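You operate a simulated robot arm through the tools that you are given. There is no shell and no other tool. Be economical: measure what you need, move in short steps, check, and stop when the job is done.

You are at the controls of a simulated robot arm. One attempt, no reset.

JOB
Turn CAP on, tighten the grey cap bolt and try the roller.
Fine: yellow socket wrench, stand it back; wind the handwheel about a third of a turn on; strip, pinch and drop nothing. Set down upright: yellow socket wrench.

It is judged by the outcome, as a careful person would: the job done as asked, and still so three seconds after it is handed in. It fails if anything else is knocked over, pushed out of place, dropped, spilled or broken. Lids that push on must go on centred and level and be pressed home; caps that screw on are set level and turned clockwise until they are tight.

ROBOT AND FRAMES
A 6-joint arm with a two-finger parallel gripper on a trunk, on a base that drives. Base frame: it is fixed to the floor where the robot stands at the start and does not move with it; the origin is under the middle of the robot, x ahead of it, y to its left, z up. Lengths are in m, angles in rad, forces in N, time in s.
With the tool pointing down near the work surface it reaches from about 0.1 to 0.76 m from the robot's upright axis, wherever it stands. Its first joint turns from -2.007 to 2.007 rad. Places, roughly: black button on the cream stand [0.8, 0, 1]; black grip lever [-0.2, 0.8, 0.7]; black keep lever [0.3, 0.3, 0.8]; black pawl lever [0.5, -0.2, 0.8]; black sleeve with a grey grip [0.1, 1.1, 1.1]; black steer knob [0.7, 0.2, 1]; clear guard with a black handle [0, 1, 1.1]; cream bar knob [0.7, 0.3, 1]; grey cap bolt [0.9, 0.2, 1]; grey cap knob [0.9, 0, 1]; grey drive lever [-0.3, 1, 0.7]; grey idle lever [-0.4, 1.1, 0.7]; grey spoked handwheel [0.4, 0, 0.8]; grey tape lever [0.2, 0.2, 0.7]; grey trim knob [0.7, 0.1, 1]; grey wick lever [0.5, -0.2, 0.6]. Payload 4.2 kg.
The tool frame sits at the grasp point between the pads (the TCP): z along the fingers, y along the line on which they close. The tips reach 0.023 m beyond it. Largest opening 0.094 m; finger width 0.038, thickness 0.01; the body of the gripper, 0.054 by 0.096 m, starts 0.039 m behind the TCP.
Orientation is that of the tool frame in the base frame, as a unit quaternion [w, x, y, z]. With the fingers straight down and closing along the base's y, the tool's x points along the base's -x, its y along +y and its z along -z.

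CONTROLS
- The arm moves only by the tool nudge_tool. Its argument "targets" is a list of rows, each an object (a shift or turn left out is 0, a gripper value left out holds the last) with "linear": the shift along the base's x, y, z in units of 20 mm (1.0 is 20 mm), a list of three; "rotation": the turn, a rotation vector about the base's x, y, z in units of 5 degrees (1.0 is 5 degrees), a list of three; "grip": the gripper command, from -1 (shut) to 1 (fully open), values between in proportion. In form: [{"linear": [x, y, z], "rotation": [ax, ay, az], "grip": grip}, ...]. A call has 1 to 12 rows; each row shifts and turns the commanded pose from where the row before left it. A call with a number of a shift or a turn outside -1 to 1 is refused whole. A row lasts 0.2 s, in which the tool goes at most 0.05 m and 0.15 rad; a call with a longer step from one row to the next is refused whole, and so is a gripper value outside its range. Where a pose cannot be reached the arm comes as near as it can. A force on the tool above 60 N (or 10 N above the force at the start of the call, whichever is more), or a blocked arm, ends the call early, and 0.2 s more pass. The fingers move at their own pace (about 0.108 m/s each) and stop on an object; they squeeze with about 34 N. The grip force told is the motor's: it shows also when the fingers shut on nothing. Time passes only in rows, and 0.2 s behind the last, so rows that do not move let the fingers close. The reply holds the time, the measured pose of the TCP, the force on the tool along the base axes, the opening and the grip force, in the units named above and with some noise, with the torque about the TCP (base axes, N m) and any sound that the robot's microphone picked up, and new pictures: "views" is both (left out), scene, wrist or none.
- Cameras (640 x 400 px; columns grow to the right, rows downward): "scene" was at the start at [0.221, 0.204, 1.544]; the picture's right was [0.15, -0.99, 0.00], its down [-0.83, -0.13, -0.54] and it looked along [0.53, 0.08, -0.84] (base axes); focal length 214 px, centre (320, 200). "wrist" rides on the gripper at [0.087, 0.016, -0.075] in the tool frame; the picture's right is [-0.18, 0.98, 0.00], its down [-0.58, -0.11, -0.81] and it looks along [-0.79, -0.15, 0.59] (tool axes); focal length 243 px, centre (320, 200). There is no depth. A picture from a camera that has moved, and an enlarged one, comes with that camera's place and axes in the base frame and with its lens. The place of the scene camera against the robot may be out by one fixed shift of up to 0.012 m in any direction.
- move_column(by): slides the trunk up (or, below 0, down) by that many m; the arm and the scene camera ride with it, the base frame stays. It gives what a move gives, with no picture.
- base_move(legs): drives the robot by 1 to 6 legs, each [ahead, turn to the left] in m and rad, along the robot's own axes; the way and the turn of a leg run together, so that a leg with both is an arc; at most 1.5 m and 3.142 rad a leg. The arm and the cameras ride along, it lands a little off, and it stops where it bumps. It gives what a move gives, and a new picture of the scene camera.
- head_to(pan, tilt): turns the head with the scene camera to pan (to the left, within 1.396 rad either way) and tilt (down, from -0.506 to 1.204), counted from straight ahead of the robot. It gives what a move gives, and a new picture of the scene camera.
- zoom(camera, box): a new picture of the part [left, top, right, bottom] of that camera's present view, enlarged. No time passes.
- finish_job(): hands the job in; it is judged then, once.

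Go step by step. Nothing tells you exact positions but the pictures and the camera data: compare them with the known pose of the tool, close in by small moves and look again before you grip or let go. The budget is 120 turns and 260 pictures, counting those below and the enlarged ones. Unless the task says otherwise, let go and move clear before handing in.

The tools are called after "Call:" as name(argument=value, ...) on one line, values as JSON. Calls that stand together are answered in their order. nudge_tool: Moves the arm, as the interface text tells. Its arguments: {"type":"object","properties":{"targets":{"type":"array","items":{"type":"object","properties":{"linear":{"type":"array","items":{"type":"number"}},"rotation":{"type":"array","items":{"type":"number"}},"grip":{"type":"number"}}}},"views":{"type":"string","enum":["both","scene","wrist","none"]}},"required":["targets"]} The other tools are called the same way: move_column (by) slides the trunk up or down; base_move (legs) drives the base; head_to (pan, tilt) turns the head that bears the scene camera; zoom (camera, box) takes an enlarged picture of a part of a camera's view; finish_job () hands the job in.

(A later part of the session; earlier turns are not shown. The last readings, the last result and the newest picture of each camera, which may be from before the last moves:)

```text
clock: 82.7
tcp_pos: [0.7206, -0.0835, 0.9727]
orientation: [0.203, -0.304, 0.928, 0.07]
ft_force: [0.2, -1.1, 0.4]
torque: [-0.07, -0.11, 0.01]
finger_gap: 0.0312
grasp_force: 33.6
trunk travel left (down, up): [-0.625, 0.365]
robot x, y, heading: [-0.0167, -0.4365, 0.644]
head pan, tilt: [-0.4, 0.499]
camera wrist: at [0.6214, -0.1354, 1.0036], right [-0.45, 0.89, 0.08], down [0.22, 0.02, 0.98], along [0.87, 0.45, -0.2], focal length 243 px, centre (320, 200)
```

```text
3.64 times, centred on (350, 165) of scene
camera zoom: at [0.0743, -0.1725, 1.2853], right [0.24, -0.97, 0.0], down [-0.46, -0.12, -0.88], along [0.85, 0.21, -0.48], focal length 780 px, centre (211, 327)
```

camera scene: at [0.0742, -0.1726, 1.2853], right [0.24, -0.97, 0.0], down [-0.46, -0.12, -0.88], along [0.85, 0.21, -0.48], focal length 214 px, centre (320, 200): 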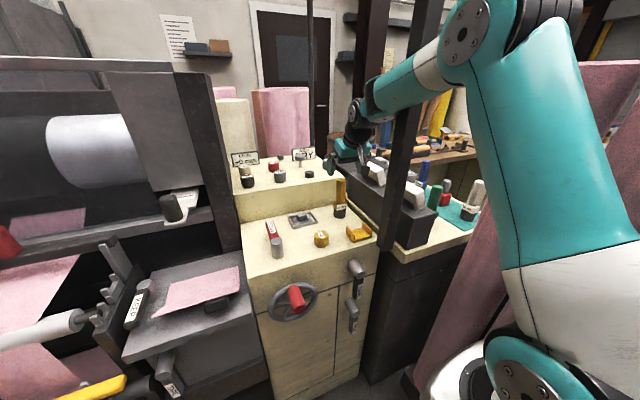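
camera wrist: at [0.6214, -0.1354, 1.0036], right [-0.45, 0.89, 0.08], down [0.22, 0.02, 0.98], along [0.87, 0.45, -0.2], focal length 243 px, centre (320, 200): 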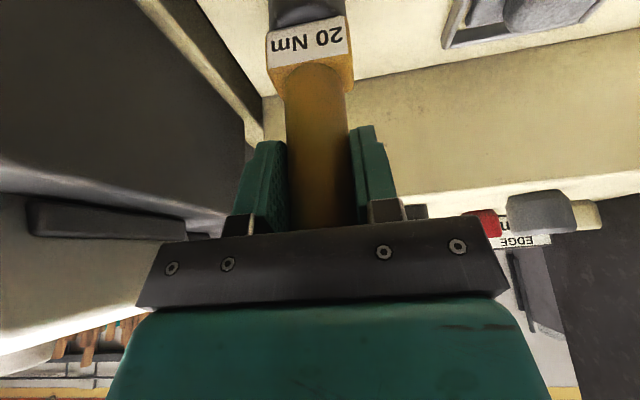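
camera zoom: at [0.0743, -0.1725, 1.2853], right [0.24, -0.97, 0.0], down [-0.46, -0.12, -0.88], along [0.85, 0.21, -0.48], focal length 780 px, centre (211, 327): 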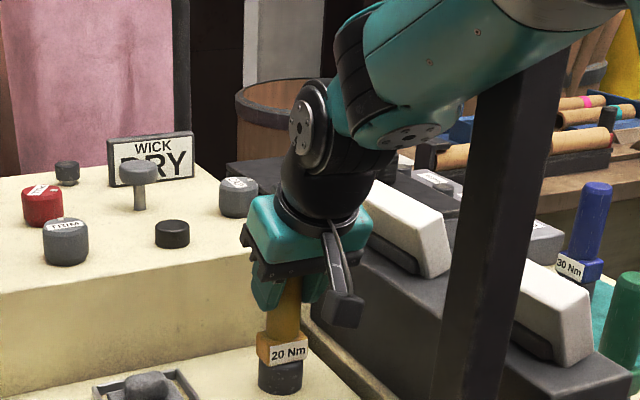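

Wrench held. I'll lift straight up 0.14 m and check it comes cleanly.

Call:
nudge_tool(targets=[{"linear": [0, 0, 0.5]}, {"linear": [0, 0, 0.8]}, {"linear": [0, 0, 1]}, {"linear": [0, 0, 1]}, {"linear": [0, 0, 1]}, {"linear": [0, 0, 1]}, {"linear": [0, 0, 1]}, {"linear": [0, 0, 0.7]}], views="both")

Call:
zoom(camera="scene", box=[270, 80, 400, 220])

```text
clock: 84.5
tcp_pos: [0.7209, -0.0808, 1.1129]
orientation: [0.203, -0.303, 0.928, 0.07]
ft_force: [0.3, -0.3, -1.8]
torque: [0.0, 0.0, -0.01]
finger_gap: 0.0311
grasp_force: 34.4
trunk travel left (down, up): [-0.625, 0.365]
robot x, y, heading: [-0.0168, -0.4372, 0.649]
head pan, tilt: [-0.4, 0.499]
camera scene: at [0.0744, -0.1724, 1.2853], right [0.24, -0.97, 0.0], down [-0.46, -0.12, -0.88], along [0.85, 0.21, -0.48], focal length 214 px, centre (320, 200)
camera wrist: at [0.623, -0.1337, 1.1447], right [-0.45, 0.89, 0.08], down [0.22, 0.02, 0.98], along [0.87, 0.45, -0.2], focal length 243 px, centre (320, 200)
```

scene: 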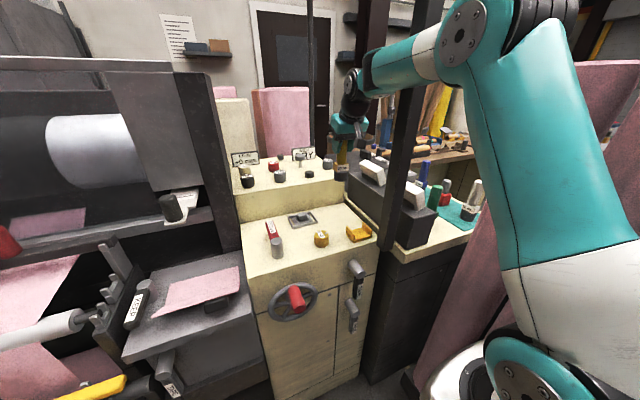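
wrist: 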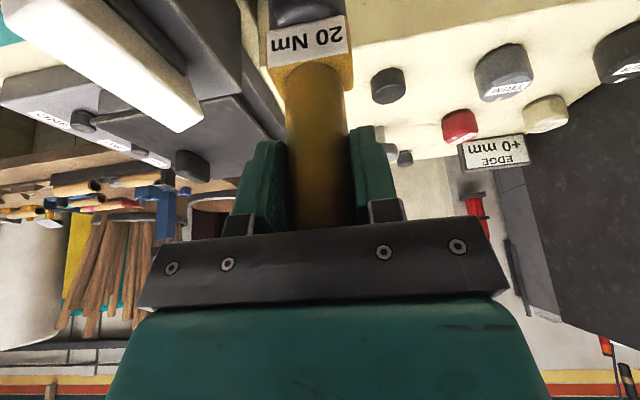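

```text
2.86 times, centred on (335, 150) of scene
camera zoom: at [0.0744, -0.1724, 1.2853], right [0.24, -0.97, 0.0], down [-0.46, -0.12, -0.88], along [0.85, 0.21, -0.48], focal length 613 px, centre (277, 343)
```

zoom: 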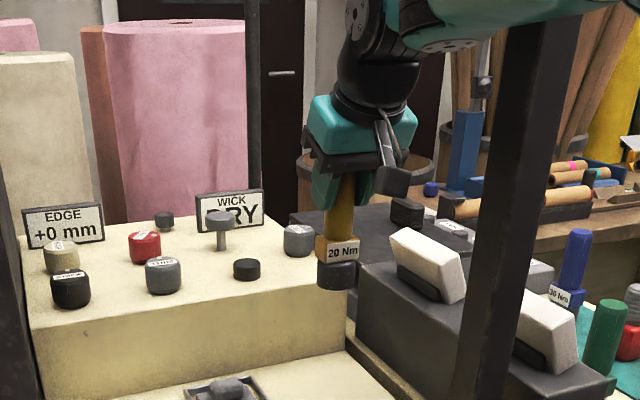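

Wrench bottom is about 0.108 below the TCP. I'll move it toward the bolt's line (left), forward and up a little, then check reach.

Call:
nudge_tool(targets=[{"linear": [0.3, 0.3, 0.3]}, {"linear": [0.3, 0.5, 0.4]}, {"linear": [-0.1, 0.95, 0.4]}, {"linear": [-0.2, 0.95, 0.4]}, {"linear": [-0.2, 0.95, 0.4]}, {"linear": [-0.2, 0.95, 0.4]}, {"linear": [-0.25, 0.95, 0.4]}, {"linear": [-0.2, 0.95, 0.3]}, {"linear": [-0.1, 0.95, 0.0]}], views="both")

Call:
head_to(pan=-0.4, tilt=0.0)

```text
clock: 86.5
tcp_pos: [0.7034, 0.0664, 1.1701]
orientation: [0.205, -0.304, 0.928, 0.07]
ft_force: [0.4, 0.2, -3.1]
torque: [-0.01, -0.01, -0.01]
finger_gap: 0.0318
grasp_force: 34.1
out of reach, approached as far as the arm can: row 9
trunk travel left (down, up): [-0.625, 0.365]
robot x, y, heading: [-0.0159, -0.4402, 0.647]
head pan, tilt: [-0.4, 0.499]
camera scene: at [0.0745, -0.1727, 1.2854], right [0.24, -0.97, 0.0], down [-0.46, -0.12, -0.88], along [0.85, 0.21, -0.48], focal length 214 px, centre (320, 200)
camera wrist: at [0.605, 0.0134, 1.2019], right [-0.45, 0.89, 0.08], down [0.22, 0.02, 0.98], along [0.87, 0.45, -0.2], focal length 243 px, centre (320, 200)
```

scene: 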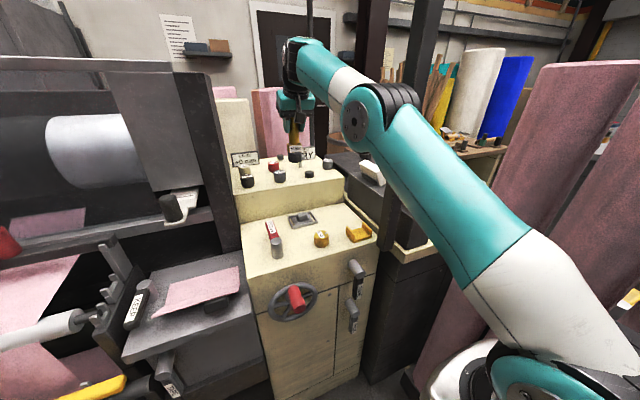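
wrist: 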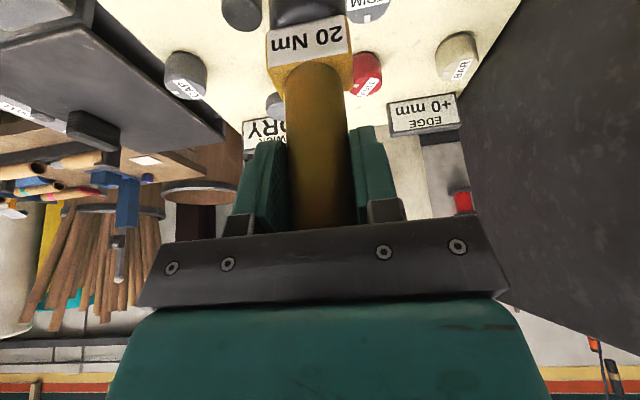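

```text
clock: 87.4
tcp_pos: [0.7045, 0.0651, 1.1717]
orientation: [0.205, -0.303, 0.928, 0.069]
ft_force: [0.0, -0.5, -1.4]
torque: [-0.01, 0.02, -0.02]
finger_gap: 0.0317
grasp_force: 34.1
trunk travel left (down, up): [-0.625, 0.365]
robot x, y, heading: [-0.0198, -0.4425, 0.64]
head pan, tilt: [-0.4, 0.0]
camera scene: at [0.0734, -0.1727, 1.3313], right [0.24, -0.97, 0.0], down [0.0, 0.0, -1.0], along [0.97, 0.24, 0.0], focal length 214 px, centre (320, 200)
```

scene: 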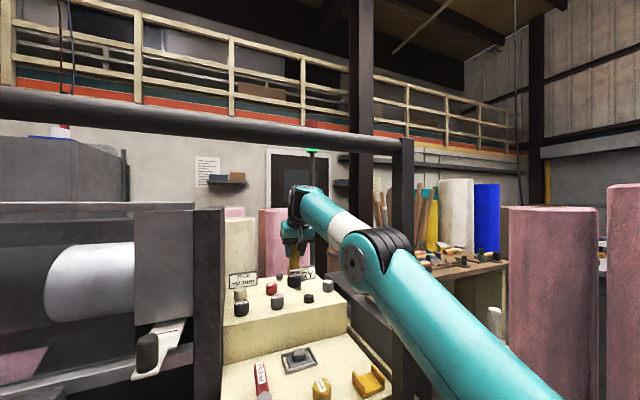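

Well under the bar. Drive forward 0.25 m to bring the wrench over the bolt.

Call:
base_move(legs=[[0.25, 0]])

Call:
head_to(pan=-0.1, tilt=0.5)

Call:
nudge_tool(targets=[{"linear": [0, 0, 0]}], views="wrist")

Call:
zoom(camera="scene", box=[200, 60, 400, 190])

```text
clock: 89.2
tcp_pos: [0.8993, 0.2171, 1.1707]
orientation: [0.203, -0.305, 0.928, 0.07]
ft_force: [-0.3, -0.3, -2.3]
torque: [-0.06, 0.04, 0.02]
finger_gap: 0.0316
grasp_force: 34.0
trunk travel left (down, up): [-0.625, 0.365]
robot x, y, heading: [0.1836, -0.2902, 0.646]
head pan, tilt: [-0.4, 0.0]
camera scene: at [0.2717, -0.023, 1.3314], right [0.24, -0.97, 0.0], down [0.0, 0.0, -1.0], along [0.97, 0.24, 0.0], focal length 214 px, centre (320, 200)
```

scene: 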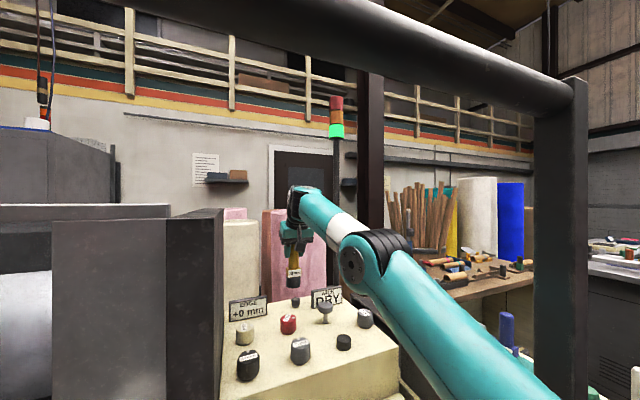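

```text
clock: 90.1
tcp_pos: [0.8989, 0.2187, 1.1708]
orientation: [0.203, -0.305, 0.928, 0.07]
ft_force: [-0.1, 0.2, -1.4]
torque: [0.02, 0.02, -0.01]
finger_gap: 0.0314
grasp_force: 34.2
trunk travel left (down, up): [-0.625, 0.365]
robot x, y, heading: [0.1817, -0.2879, 0.639]
head pan, tilt: [-0.099, 0.499]
camera scene: at [0.2622, 0.0023, 1.2854], right [0.52, -0.86, 0.0], down [-0.41, -0.25, -0.88], along [0.75, 0.45, -0.48], focal length 214 px, centre (320, 200)
```

scene: 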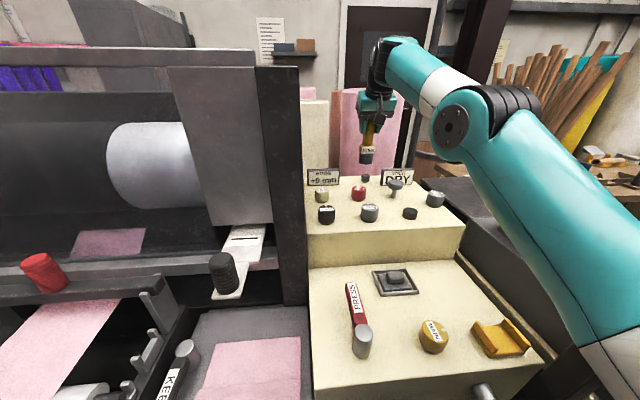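

```text
clock: 90.5
tcp_pos: [0.8997, 0.2171, 1.1703]
orientation: [0.203, -0.305, 0.928, 0.071]
ft_force: [-0.3, 0.8, -2.5]
torque: [0.01, 0.04, 0.0]
finger_gap: 0.0314
grasp_force: 34.0
trunk travel left (down, up): [-0.625, 0.365]
robot x, y, heading: [0.1813, -0.2902, 0.642]
head pan, tilt: [-0.099, 0.499]
camera wrist: at [0.8019, 0.165, 1.2015], right [-0.45, 0.89, 0.08], down [0.22, 0.02, 0.98], along [0.87, 0.46, -0.2], focal length 243 px, centre (320, 200)
```

wrist: 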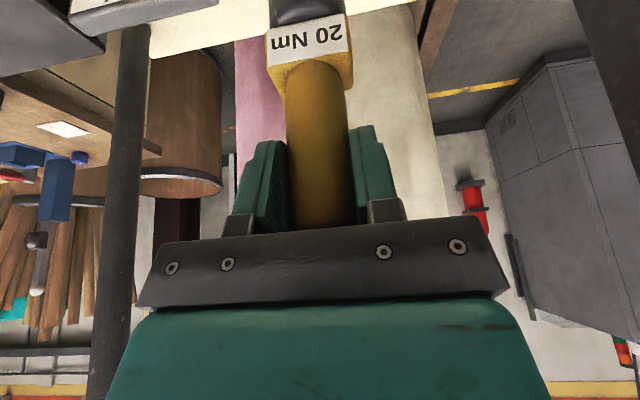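

```text
3.08 times, centred on (300, 125) of scene
camera zoom: at [0.2622, 0.0023, 1.2853], right [0.52, -0.86, 0.0], down [-0.41, -0.25, -0.88], along [0.75, 0.45, -0.48], focal length 660 px, centre (382, 431)
```

zoom: 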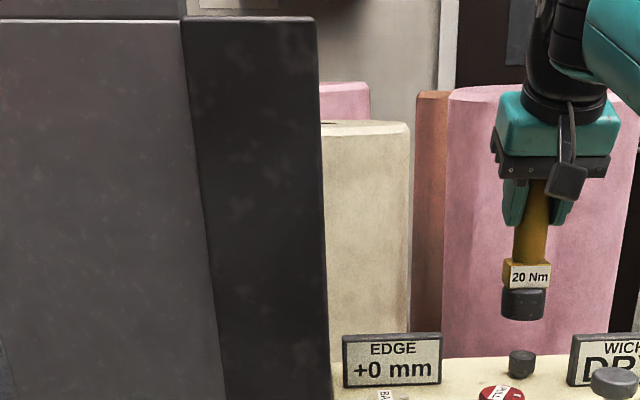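

Wrench and bolt look nearly in line. I'll zoom to calibrate the bolt's position against the known CAP knob.

Call:
zoom(camera="scene", box=[300, 140, 460, 240])

Call:
zoom(camera="scene", box=[330, 130, 410, 210])

```text
4.00 times, centred on (380, 190) of scene
camera zoom: at [0.2622, 0.0023, 1.2853], right [0.52, -0.86, 0.0], down [-0.41, -0.25, -0.88], along [0.75, 0.45, -0.48], focal length 858 px, centre (80, 240)
```

zoom: 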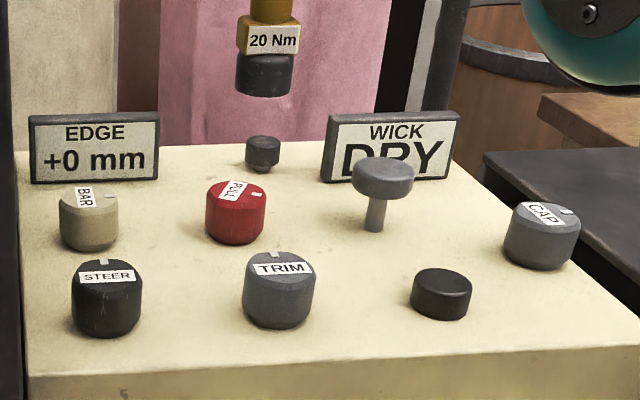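

```text
5.00 times, centred on (370, 170) of scene
camera zoom: at [0.2622, 0.0023, 1.2853], right [0.52, -0.86, 0.0], down [-0.41, -0.25, -0.88], along [0.75, 0.45, -0.48], focal length 1072 px, centre (70, 350)
```

zoom: 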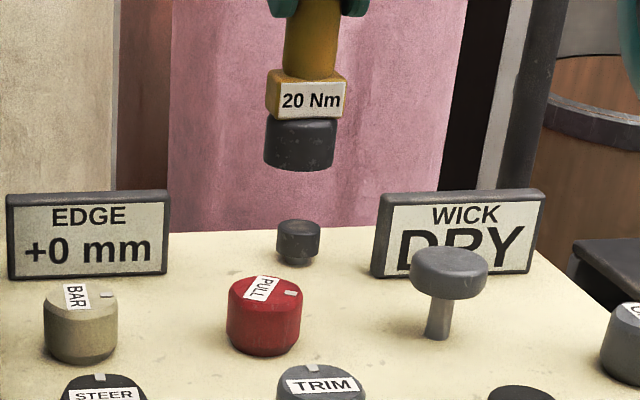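

Bolt is near (0.939, 0.222), top z ≈ 0.996; wrench bottom now ≈ 1.055. I'll move the wrench above it, lowering slightly.

Call:
nudge_tool(targets=[{"linear": [0.5, 0.06, -0.5]}, {"linear": [0.5, 0.06, -0.5]}, {"linear": [0.5, 0.06, -0.5]}, {"linear": [0.45, 0.07, -0.2]}], views="scene")

Call:
zoom(camera="scene", box=[330, 130, 410, 210])

```text
clock: 91.5
tcp_pos: [0.929, 0.2223, 1.1322]
orientation: [0.204, -0.304, 0.928, 0.07]
ft_force: [0.1, 0.4, -0.8]
torque: [0.03, 0.01, -0.01]
finger_gap: 0.0313
grasp_force: 34.2
out of reach, approached as far as the arm can: row 3, 4
trunk travel left (down, up): [-0.625, 0.365]
robot x, y, heading: [0.1804, -0.2899, 0.643]
head pan, tilt: [-0.099, 0.499]
camera scene: at [0.2621, 0.0023, 1.2853], right [0.52, -0.86, 0.0], down [-0.41, -0.25, -0.88], along [0.75, 0.45, -0.48], focal length 214 px, centre (320, 200)
```

scene: 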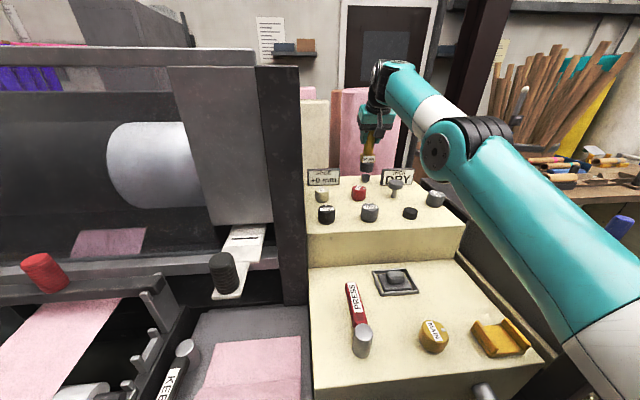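

```text
5.00 times, centred on (370, 170) of scene
camera zoom: at [0.2621, 0.0023, 1.2853], right [0.52, -0.86, 0.0], down [-0.41, -0.25, -0.88], along [0.75, 0.45, -0.48], focal length 1072 px, centre (70, 350)
```

zoom: 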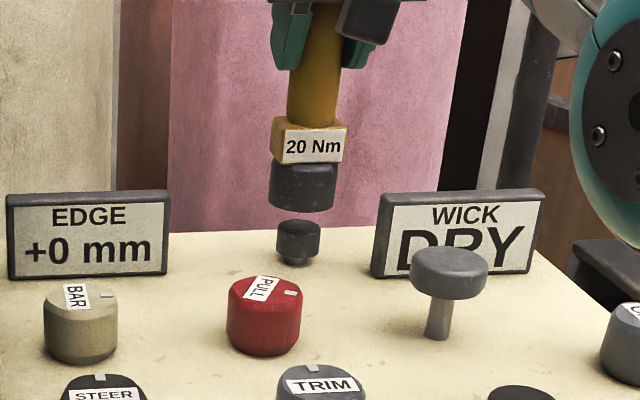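

Slightly out of reach. I'll raise the trunk 0.08 (arm flatter, still under the bar) and drive 0.02 closer.

Call:
move_column(by=0.08)

Call:
base_move(legs=[[0.02, 0]])

Call:
nudge_tool(targets=[{"linear": [0, 0, -1]}, {"linear": [0, 0, -1]}, {"linear": [0, 0, -1]}], views="scene")

Call:
zoom(camera="scene", box=[330, 150, 410, 250])

```text
clock: 92.7
tcp_pos: [0.9287, 0.2223, 1.2119]
orientation: [0.204, -0.305, 0.927, 0.071]
ft_force: [-0.3, -0.5, -1.3]
torque: [0.0, 0.03, -0.02]
finger_gap: 0.0315
grasp_force: 34.6
trunk travel left (down, up): [-0.705, 0.285]
robot x, y, heading: [0.1765, -0.2904, 0.641]
head pan, tilt: [-0.099, 0.499]
```

```text
clock: 93.6
tcp_pos: [0.9395, 0.2165, 1.2098]
orientation: [0.202, -0.298, 0.931, 0.068]
ft_force: [-0.4, 0.2, -1.6]
torque: [0.0, 0.02, 0.0]
finger_gap: 0.0311
grasp_force: 33.5
trunk travel left (down, up): [-0.705, 0.285]
robot x, y, heading: [0.182, -0.2846, 0.621]
head pan, tilt: [-0.099, 0.499]
stopped in leg 1: the robot was blocked; the commanded pose is now the measured one
camera scene: at [0.2714, 0.0066, 1.3653], right [0.5, -0.87, 0.0], down [-0.42, -0.24, -0.88], along [0.76, 0.44, -0.48], focal length 214 px, centre (320, 200)
```

scene: 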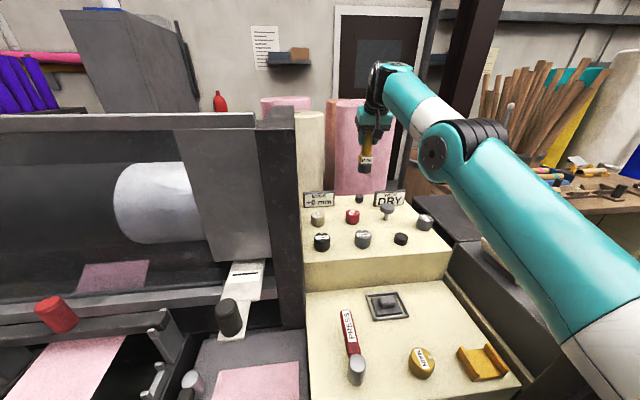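

```text
clock: 94.4
tcp_pos: [0.9397, 0.2173, 1.151]
orientation: [0.203, -0.298, 0.93, 0.07]
ft_force: [-0.3, 0.6, -1.1]
torque: [-0.01, 0.02, 0.03]
finger_gap: 0.0317
grasp_force: 34.3
trunk travel left (down, up): [-0.705, 0.285]
robot x, y, heading: [0.1804, -0.2858, 0.622]
head pan, tilt: [-0.099, 0.499]
camera scene: at [0.2713, 0.0065, 1.3653], right [0.5, -0.87, 0.0], down [-0.42, -0.24, -0.88], along [0.76, 0.44, -0.48], focal length 214 px, centre (320, 200)
```

scene: 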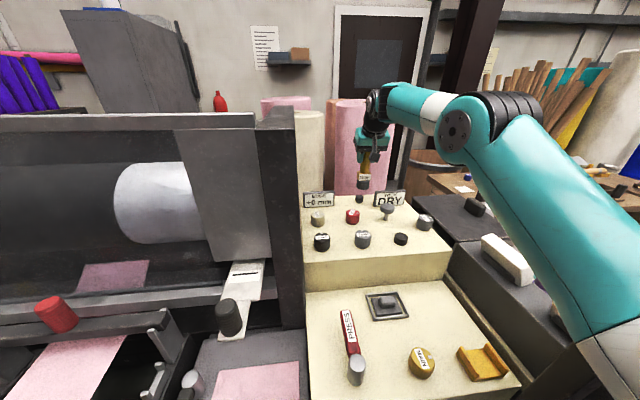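

```text
4.00 times, centred on (370, 200) of scene
camera zoom: at [0.2713, 0.0065, 1.3653], right [0.5, -0.87, 0.0], down [-0.42, -0.24, -0.88], along [0.76, 0.44, -0.48], focal length 858 px, centre (120, 200)
```

zoom: 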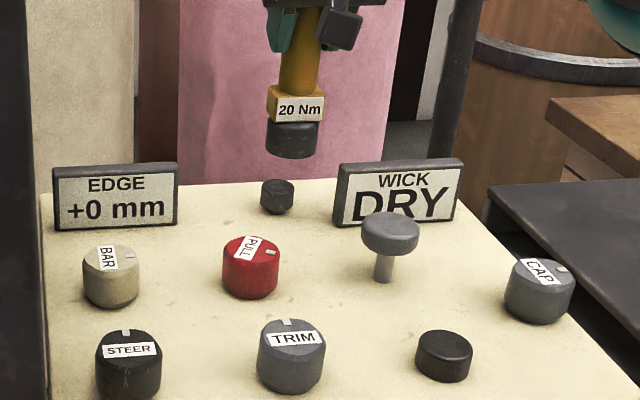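

Call:
nudge_tool(targets=[{"linear": [0.05, 0.25, -0.6]}, {"linear": [0.05, 0.25, -0.6]}], views="none")

Call:
zoom(camera="scene", box=[335, 165, 385, 215])

Call:
head_to(pan=0.6, tilt=0.5)

Call:
head_to(pan=-0.8, tilt=0.5)

```text
clock: 95.0
tcp_pos: [0.941, 0.2277, 1.1264]
orientation: [0.203, -0.298, 0.93, 0.069]
ft_force: [-0.2, 0.1, -2.0]
torque: [-0.01, -0.01, -0.01]
finger_gap: 0.0313
grasp_force: 33.9
trunk travel left (down, up): [-0.705, 0.285]
robot x, y, heading: [0.1806, -0.282, 0.623]
head pan, tilt: [-0.099, 0.499]
```

```text
8.00 times, centred on (360, 190) of scene
camera zoom: at [0.2713, 0.0064, 1.3653], right [0.5, -0.87, 0.0], down [-0.42, -0.24, -0.88], along [0.76, 0.44, -0.48], focal length 1716 px, centre (0, 280)
```

zoom: 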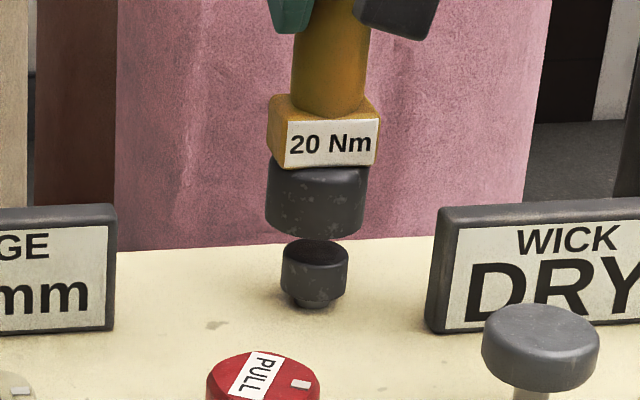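

```text
clock: 96.0
tcp_pos: [0.9414, 0.2277, 1.1275]
orientation: [0.203, -0.298, 0.93, 0.069]
ft_force: [-0.2, -0.7, -1.5]
torque: [-0.02, 0.04, -0.03]
finger_gap: 0.0312
grasp_force: 33.7
trunk travel left (down, up): [-0.705, 0.285]
robot x, y, heading: [0.1796, -0.284, 0.623]
head pan, tilt: [0.6, 0.499]
camera scene: at [0.2237, 0.0467, 1.3653], right [0.94, -0.34, 0.0], down [-0.16, -0.45, -0.88], along [0.3, 0.82, -0.48], focal length 214 px, centre (320, 200)
```

scene: 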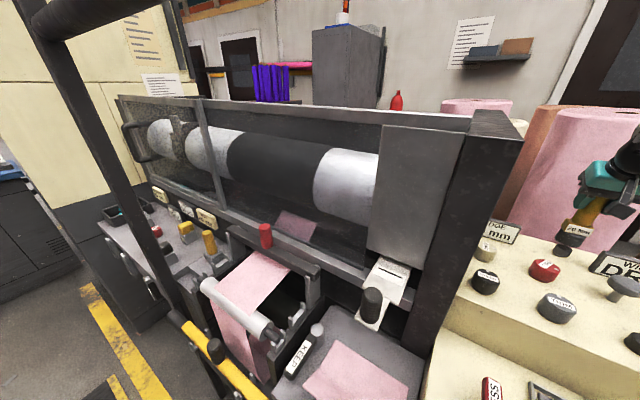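

```text
clock: 97.6
tcp_pos: [0.9405, 0.2273, 1.1273]
orientation: [0.202, -0.298, 0.93, 0.069]
ft_force: [0.4, -0.1, -1.4]
torque: [-0.02, 0.05, 0.01]
finger_gap: 0.0309
grasp_force: 33.7
trunk travel left (down, up): [-0.705, 0.285]
robot x, y, heading: [0.1831, -0.2865, 0.619]
head pan, tilt: [-0.799, 0.499]
camera scene: at [0.282, -0.0549, 1.3653], right [-0.18, -0.98, 0.0], down [-0.47, 0.08, -0.88], along [0.86, -0.16, -0.48], focal length 214 px, centre (320, 200)
```

scene: 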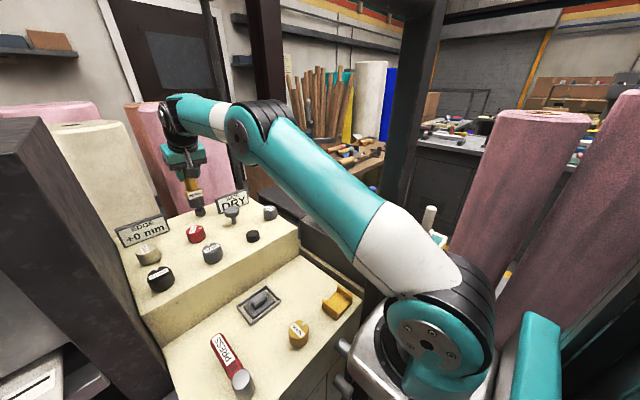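

Call:
zoom(camera="scene", box=[170, 180, 230, 230])

Call:
head_to(pan=0.5, tilt=0.4)

Call:
zoom(camera="scene", box=[490, 200, 570, 260])

```text
8.00 times, centred on (200, 205) of scene
camera zoom: at [0.282, -0.0549, 1.3653], right [-0.18, -0.98, 0.0], down [-0.47, 0.08, -0.88], along [0.86, -0.16, -0.48], focal length 1716 px, centre (1280, 160)
```

zoom: 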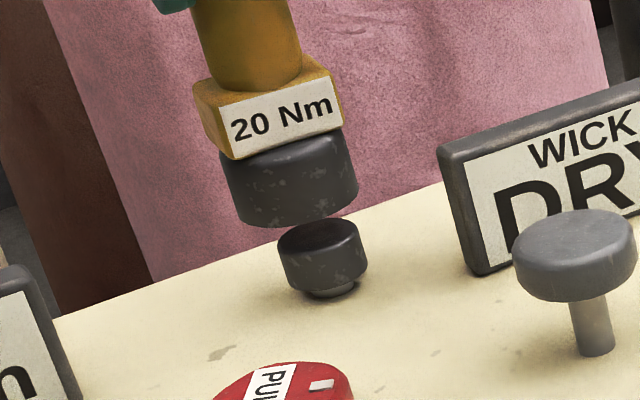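

```text
clock: 99.0
tcp_pos: [0.9409, 0.2269, 1.1257]
orientation: [0.202, -0.298, 0.93, 0.069]
ft_force: [-0.5, -0.4, -2.9]
torque: [0.03, 0.02, 0.0]
finger_gap: 0.0316
grasp_force: 34.0
trunk travel left (down, up): [-0.705, 0.285]
robot x, y, heading: [0.1837, -0.2842, 0.621]
head pan, tilt: [0.499, 0.4]
camera scene: at [0.2329, 0.0446, 1.3744], right [0.9, -0.44, 0.0], down [-0.17, -0.35, -0.92], along [0.4, 0.83, -0.39], focal length 214 px, centre (320, 200)
```

scene: 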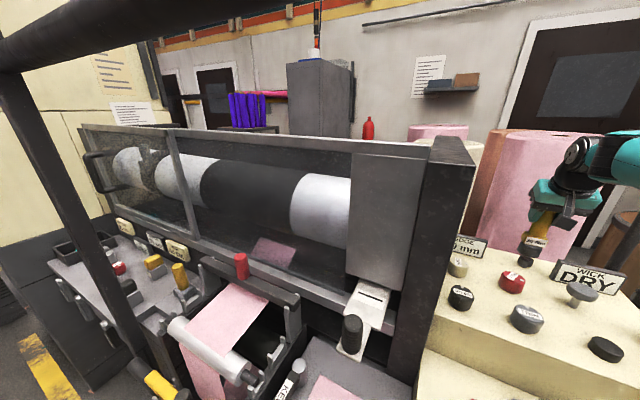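

```text
6.67 times, centred on (530, 230) of scene
camera zoom: at [0.2329, 0.0446, 1.3744], right [0.9, -0.44, 0.0], down [-0.17, -0.35, -0.92], along [0.4, 0.83, -0.39], focal length 1430 px, centre (-1080, 0)
```

zoom: 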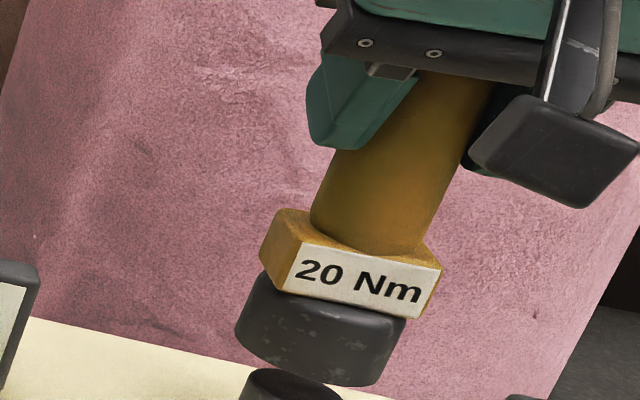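

Calibrations agree that the bolt is a few mm further on. I'll nudge forward 5 mm, lower 8 mm and look from the side view again.

Call:
head_to(pan=-0.8, tilt=0.5)

Call:
nudge_tool(targets=[{"linear": [0.25, 0.04, 0]}, {"linear": [0, 0, -0.4]}], views="none")

Call:
zoom(camera="scene", box=[170, 180, 230, 230])

```text
clock: 100.5
tcp_pos: [0.9403, 0.2277, 1.1274]
orientation: [0.203, -0.298, 0.93, 0.069]
ft_force: [0.3, -0.2, -2.0]
torque: [0.02, 0.0, 0.03]
finger_gap: 0.0314
grasp_force: 34.2
trunk travel left (down, up): [-0.705, 0.285]
robot x, y, heading: [0.1859, -0.2827, 0.616]
head pan, tilt: [-0.799, 0.499]
camera scene: at [0.282, -0.0549, 1.3653], right [-0.18, -0.98, 0.0], down [-0.47, 0.08, -0.88], along [0.86, -0.16, -0.48], focal length 214 px, centre (320, 200)
```

scene: 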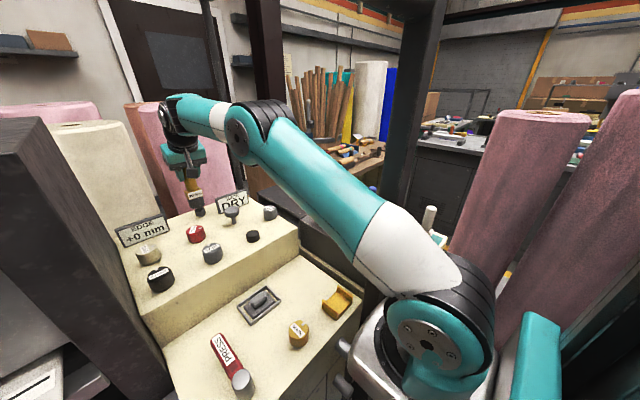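

```text
clock: 101.1
tcp_pos: [0.9453, 0.2258, 1.1173]
orientation: [0.203, -0.298, 0.93, 0.069]
ft_force: [-0.7, 0.5, -2.4]
torque: [0.01, 0.02, 0.0]
finger_gap: 0.0312
grasp_force: 34.2
trunk travel left (down, up): [-0.705, 0.285]
robot x, y, heading: [0.1825, -0.283, 0.623]
head pan, tilt: [-0.799, 0.499]
```

```text
8.00 times, centred on (200, 205) of scene
camera zoom: at [0.282, -0.0549, 1.3653], right [-0.18, -0.98, 0.0], down [-0.47, 0.08, -0.88], along [0.86, -0.16, -0.48], focal length 1716 px, centre (1280, 160)
```

zoom: 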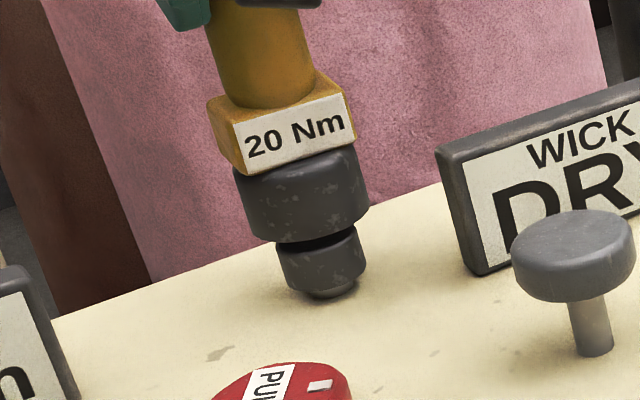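

Aligned in this view. Lower gently with force watch.

Call:
nudge_tool(targets=[{"linear": [0, 0.05, -0.2]}, {"linear": [0, 0, -0.2]}, {"linear": [0, 0, -0.2]}, {"linear": [0, 0, 0]}], views="none")

Call:
zoom(camera="scene", box=[170, 180, 230, 230])

```text
clock: 102.1
tcp_pos: [0.9462, 0.2288, 1.1064]
orientation: [0.204, -0.298, 0.93, 0.069]
ft_force: [1.5, -0.7, 6.3]
torque: [-0.13, -0.2, 0.0]
finger_gap: 0.0315
grasp_force: 34.1
trunk travel left (down, up): [-0.705, 0.285]
robot x, y, heading: [0.1841, -0.283, 0.624]
head pan, tilt: [-0.799, 0.499]
```

```text
8.00 times, centred on (200, 205) of scene
camera zoom: at [0.2817, -0.0552, 1.3654], right [-0.18, -0.98, 0.0], down [-0.47, 0.09, -0.88], along [0.86, -0.16, -0.48], focal length 1716 px, centre (1280, 160)
```

zoom: 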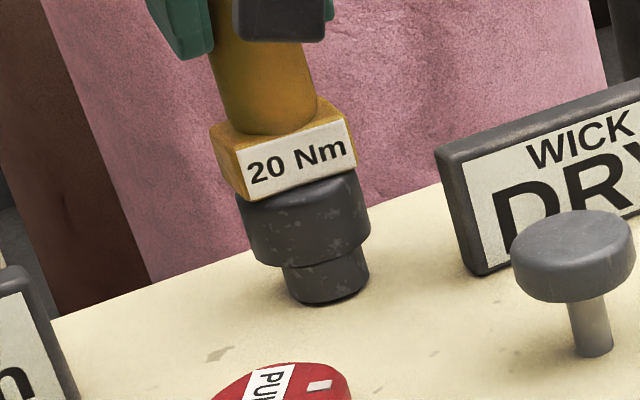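

Call:
nudge_tool(targets=[{"linear": [0, 0, -0.15]}, {"linear": [0, 0, -0.15]}, {"linear": [0, 0, 0]}], views="none")

Call:
zoom(camera="scene", box=[170, 180, 230, 230])

Call:
head_to(pan=-0.1, tilt=0.5)

Call:
zoom(camera="scene", box=[335, 165, 385, 215])

```text
clock: 102.9
tcp_pos: [0.9454, 0.2282, 1.1023]
orientation: [0.205, -0.298, 0.93, 0.07]
ft_force: [1.8, -0.4, 17.4]
torque: [-0.13, -0.42, 0.03]
finger_gap: 0.0317
grasp_force: 34.1
trunk travel left (down, up): [-0.705, 0.285]
robot x, y, heading: [0.1802, -0.2832, 0.622]
head pan, tilt: [-0.799, 0.499]
```

```text
8.00 times, centred on (200, 205) of scene
camera zoom: at [0.2814, -0.0554, 1.3656], right [-0.18, -0.98, 0.0], down [-0.47, 0.09, -0.88], along [0.86, -0.16, -0.48], focal length 1716 px, centre (1280, 160)
```

zoom: 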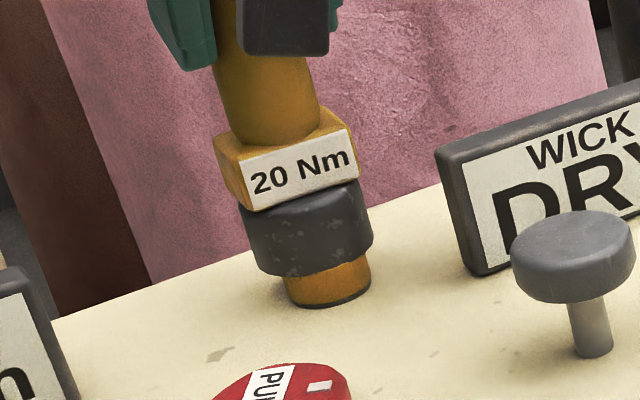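

```text
clock: 104.0
tcp_pos: [0.9455, 0.228, 1.1022]
orientation: [0.204, -0.298, 0.93, 0.069]
ft_force: [4.3, 1.7, 22.0]
torque: [-0.05, -0.68, 0.0]
finger_gap: 0.0315
grasp_force: 33.8
trunk travel left (down, up): [-0.705, 0.285]
robot x, y, heading: [0.1814, -0.285, 0.619]
head pan, tilt: [-0.099, 0.499]
camera scene: at [0.2707, 0.0059, 1.3655], right [0.5, -0.87, 0.0], down [-0.41, -0.24, -0.88], along [0.76, 0.44, -0.48], focal length 214 px, centre (320, 200)
```

scene: 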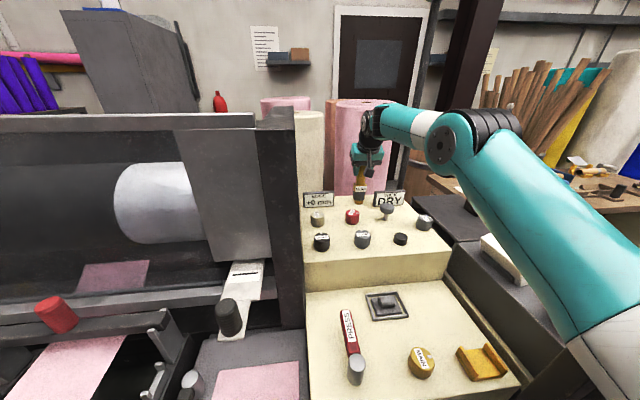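

```text
8.00 times, centred on (360, 190) of scene
camera zoom: at [0.2707, 0.0059, 1.3655], right [0.5, -0.87, 0.0], down [-0.41, -0.24, -0.88], along [0.76, 0.44, -0.48], focal length 1716 px, centre (0, 280)
```

zoom: 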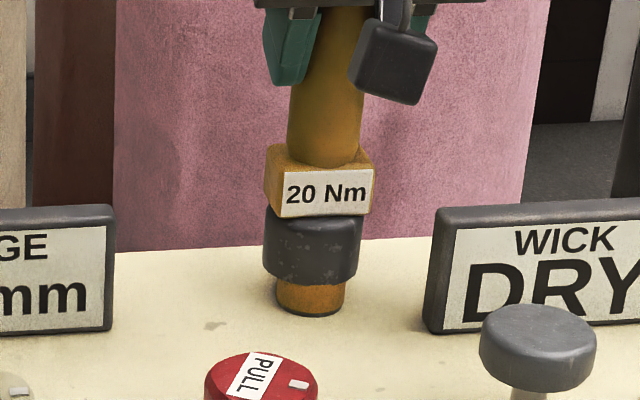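

The socket has gone over the bolt with light downward force. Turn clockwise in small steps, watching torque and sounds.

Call:
nudge_tool(targets=[{"rotation": [0, 0, -1]}, {"rotation": [0, 0, -1]}, {"rotation": [0, 0, -1]}, {"rotation": [0, 0, -1]}], views="none")

Call:
zoom(camera="scene", box=[335, 165, 385, 215])

```text
clock: 105.0
tcp_pos: [0.9455, 0.2274, 1.1014]
orientation: [0.212, -0.131, 0.968, 0.033]
ft_force: [2.5, 0.2, 16.5]
torque: [-0.19, -0.28, 0.04]
finger_gap: 0.0313
grasp_force: 33.8
trunk travel left (down, up): [-0.705, 0.285]
robot x, y, heading: [0.1816, -0.2861, 0.622]
head pan, tilt: [-0.099, 0.499]
```

```text
8.00 times, centred on (360, 190) of scene
camera zoom: at [0.2707, 0.0061, 1.3654], right [0.5, -0.87, 0.0], down [-0.41, -0.24, -0.88], along [0.76, 0.44, -0.48], focal length 1716 px, centre (0, 280)
```

zoom: 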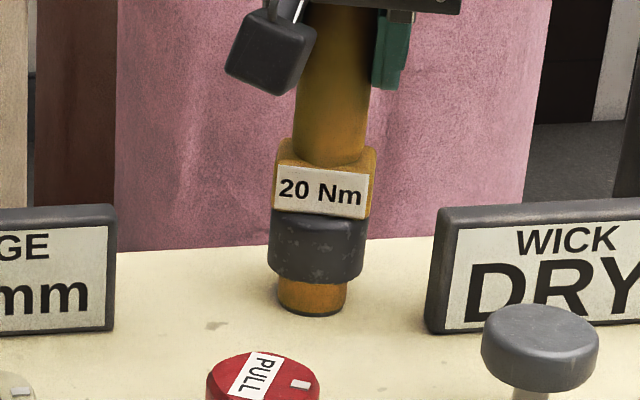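

Call:
nudge_tool(targets=[{"rotation": [0, 0, -1]}, {"rotation": [0, 0, -1]}, {"rotation": [0, 0, -1]}, {"rotation": [0, 0, -1]}, {"rotation": [0, 0, -1]}, {"rotation": [0, 0, -1]}], views="scene")

Call:
zoom(camera="scene", box=[335, 165, 385, 215])

```text
clock: 106.4
tcp_pos: [0.8861, 0.2249, 1.0786]
orientation: [0.216, 0.123, 0.969, -0.018]
ft_force: [-5.4, 11.5, 42.7]
torque: [1.37, -1.45, 0.61]
finger_gap: 0.0311
grasp_force: 34.4
out of reach, approached as far as the arm can: row 2, 3, 4, 5, 6
trunk travel left (down, up): [-0.705, 0.285]
robot x, y, heading: [0.1815, -0.2831, 0.623]
head pan, tilt: [-0.099, 0.499]
camera scene: at [0.269, 0.0058, 1.3659], right [0.5, -0.87, 0.0], down [-0.41, -0.24, -0.88], along [0.76, 0.44, -0.48], focal length 214 px, centre (320, 200)
```

scene: 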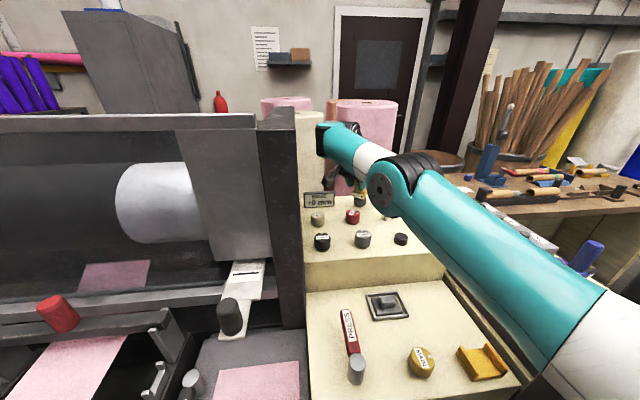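

```text
8.00 times, centred on (360, 190) of scene
camera zoom: at [0.269, 0.0058, 1.3659], right [0.5, -0.87, 0.0], down [-0.41, -0.24, -0.88], along [0.76, 0.44, -0.48], focal length 1716 px, centre (0, 280)
```

zoom: 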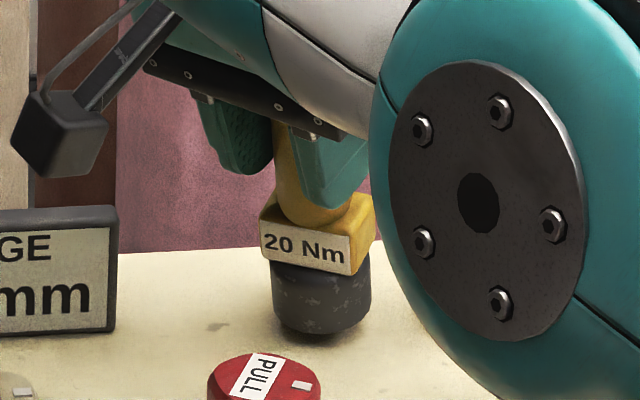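

The arm ran out of reach in that swing and leaned the wrench; I'll reverse the rotation at once to bring it back.

Call:
nudge_tool(targets=[{"rotation": [0, 0, 1]}, {"rotation": [0, 0, 1]}, {"rotation": [0, 0, 1]}, {"rotation": [0, 0, 1]}, {"rotation": [0, 0, 1]}, {"rotation": [0, 0, 1]}], views="both")

Call:
zoom(camera="scene", box=[335, 165, 385, 215])

```text
clock: 107.8
tcp_pos: [0.9017, 0.2445, 1.0832]
orientation: [0.209, -0.133, 0.968, 0.029]
ft_force: [-2.4, -2.8, 4.1]
torque: [-0.23, 0.09, -0.07]
finger_gap: 0.0307
grasp_force: 34.3
out of reach, approached as far as the arm can: row 4, 5, 6
trunk travel left (down, up): [-0.705, 0.285]
robot x, y, heading: [0.1818, -0.2849, 0.621]
head pan, tilt: [-0.099, 0.499]
camera scene: at [0.271, 0.0063, 1.3648], right [0.5, -0.87, 0.0], down [-0.41, -0.24, -0.88], along [0.76, 0.44, -0.48], focal length 214 px, centre (320, 200)
camera wrist: at [0.7914, 0.2299, 1.1154], right [-0.1, 0.99, 0.08], down [0.22, -0.05, 0.97], along [0.97, 0.12, -0.21], focal length 243 px, centre (320, 200)
```

scene: 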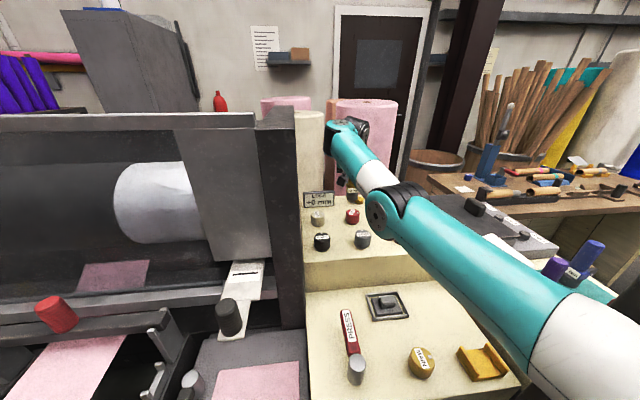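
wrist: 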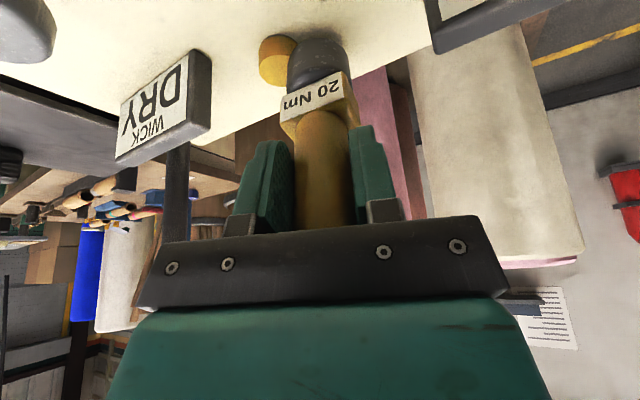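

```text
8.00 times, centred on (360, 190) of scene
camera zoom: at [0.271, 0.0063, 1.3648], right [0.5, -0.87, 0.0], down [-0.41, -0.24, -0.88], along [0.76, 0.44, -0.48], focal length 1716 px, centre (0, 280)
```

zoom: 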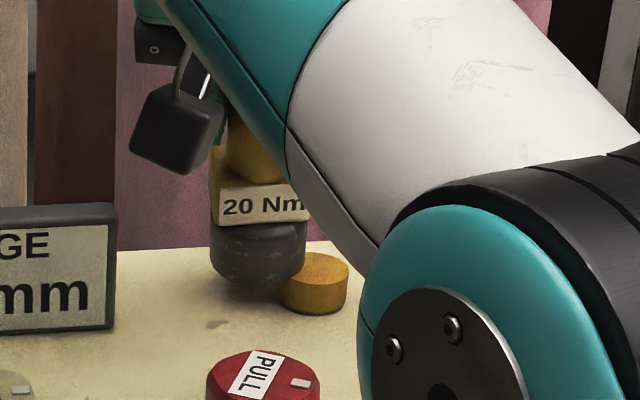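

The bolt now shows seated lower with a yellow top, and the wrench has come off beside it, still in hand. I'll lift the wrench clear and reassess.

Call:
nudge_tool(targets=[{"linear": [0, 0, 0.8]}, {"linear": [0, 0, 0.8]}, {"linear": [0, 0, 0.8]}], views="scene")

Call:
zoom(camera="scene", box=[320, 140, 400, 220])

```text
clock: 108.6
tcp_pos: [0.9027, 0.2436, 1.1324]
orientation: [0.211, -0.132, 0.968, 0.032]
ft_force: [0.6, 0.6, -2.0]
torque: [0.03, 0.02, 0.0]
finger_gap: 0.0308
grasp_force: 34.0
trunk travel left (down, up): [-0.705, 0.285]
robot x, y, heading: [0.1826, -0.284, 0.616]
head pan, tilt: [-0.099, 0.499]
camera scene: at [0.2715, 0.0067, 1.3652], right [0.5, -0.87, 0.0], down [-0.42, -0.24, -0.88], along [0.76, 0.44, -0.48], focal length 214 px, centre (320, 200)
```

scene: 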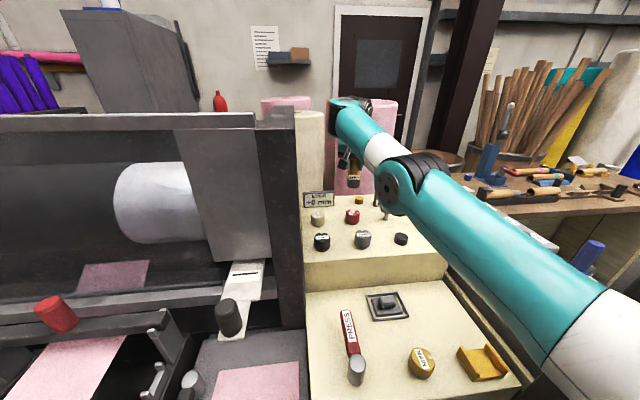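

```text
5.00 times, centred on (360, 180) of scene
camera zoom: at [0.2715, 0.0067, 1.3652], right [0.5, -0.87, 0.0], down [-0.42, -0.24, -0.88], along [0.76, 0.44, -0.48], focal length 1072 px, centre (120, 300)
```

zoom: 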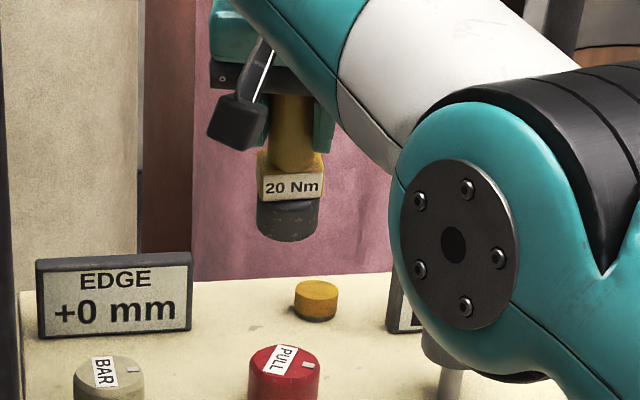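

Call:
nudge_tool(targets=[{"linear": [-0.4, -0.3, 0.5]}, {"linear": [-0.8, -0.6, 0]}, {"linear": [-0.8, -0.6, 0]}, {"linear": [-0.8, -0.6, 0]}, {"linear": [-0.8, -0.6, 0]}], views="scene")

Call:
zoom(camera="scene", box=[330, 180, 390, 220])

Call:
zoom(camera="scene", box=[280, 100, 440, 260])

```text
clock: 109.8
tcp_pos: [0.8619, 0.2237, 1.1447]
orientation: [0.212, -0.131, 0.968, 0.033]
ft_force: [0.1, 1.1, -2.4]
torque: [-0.03, 0.04, -0.02]
finger_gap: 0.0306
grasp_force: 34.1
out of reach, approached as far as the arm can: row 3, 4, 5
trunk travel left (down, up): [-0.705, 0.285]
robot x, y, heading: [0.1796, -0.2833, 0.624]
head pan, tilt: [-0.099, 0.499]
camera scene: at [0.2715, 0.0065, 1.3653], right [0.5, -0.87, 0.0], down [-0.42, -0.24, -0.88], along [0.76, 0.44, -0.48], focal length 214 px, centre (320, 200)
```

scene: 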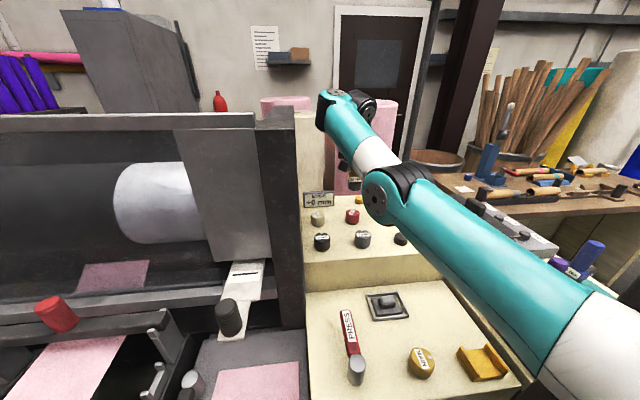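

```text
10.00 times, centred on (360, 200) of scene
camera zoom: at [0.2715, 0.0065, 1.3653], right [0.5, -0.87, 0.0], down [-0.42, -0.24, -0.88], along [0.76, 0.44, -0.48], focal length 2145 px, centre (-80, 200)
```

zoom: 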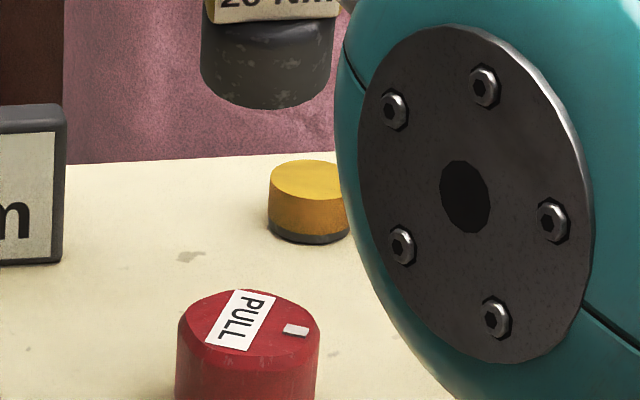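

```text
2.50 times, centred on (360, 180) of scene
camera zoom: at [0.2715, 0.0065, 1.3653], right [0.5, -0.87, 0.0], down [-0.42, -0.24, -0.88], along [0.76, 0.44, -0.48], focal length 536 px, centre (220, 250)
```

zoom: 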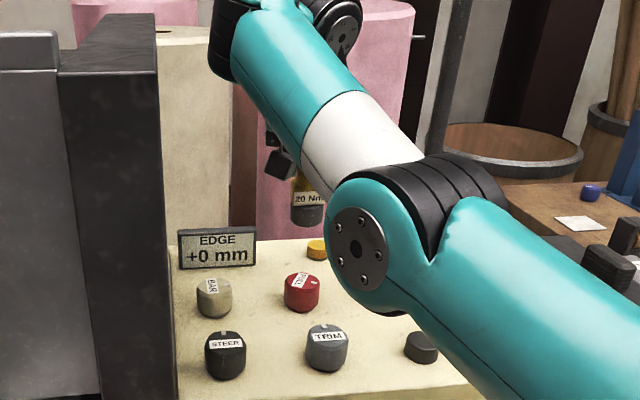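

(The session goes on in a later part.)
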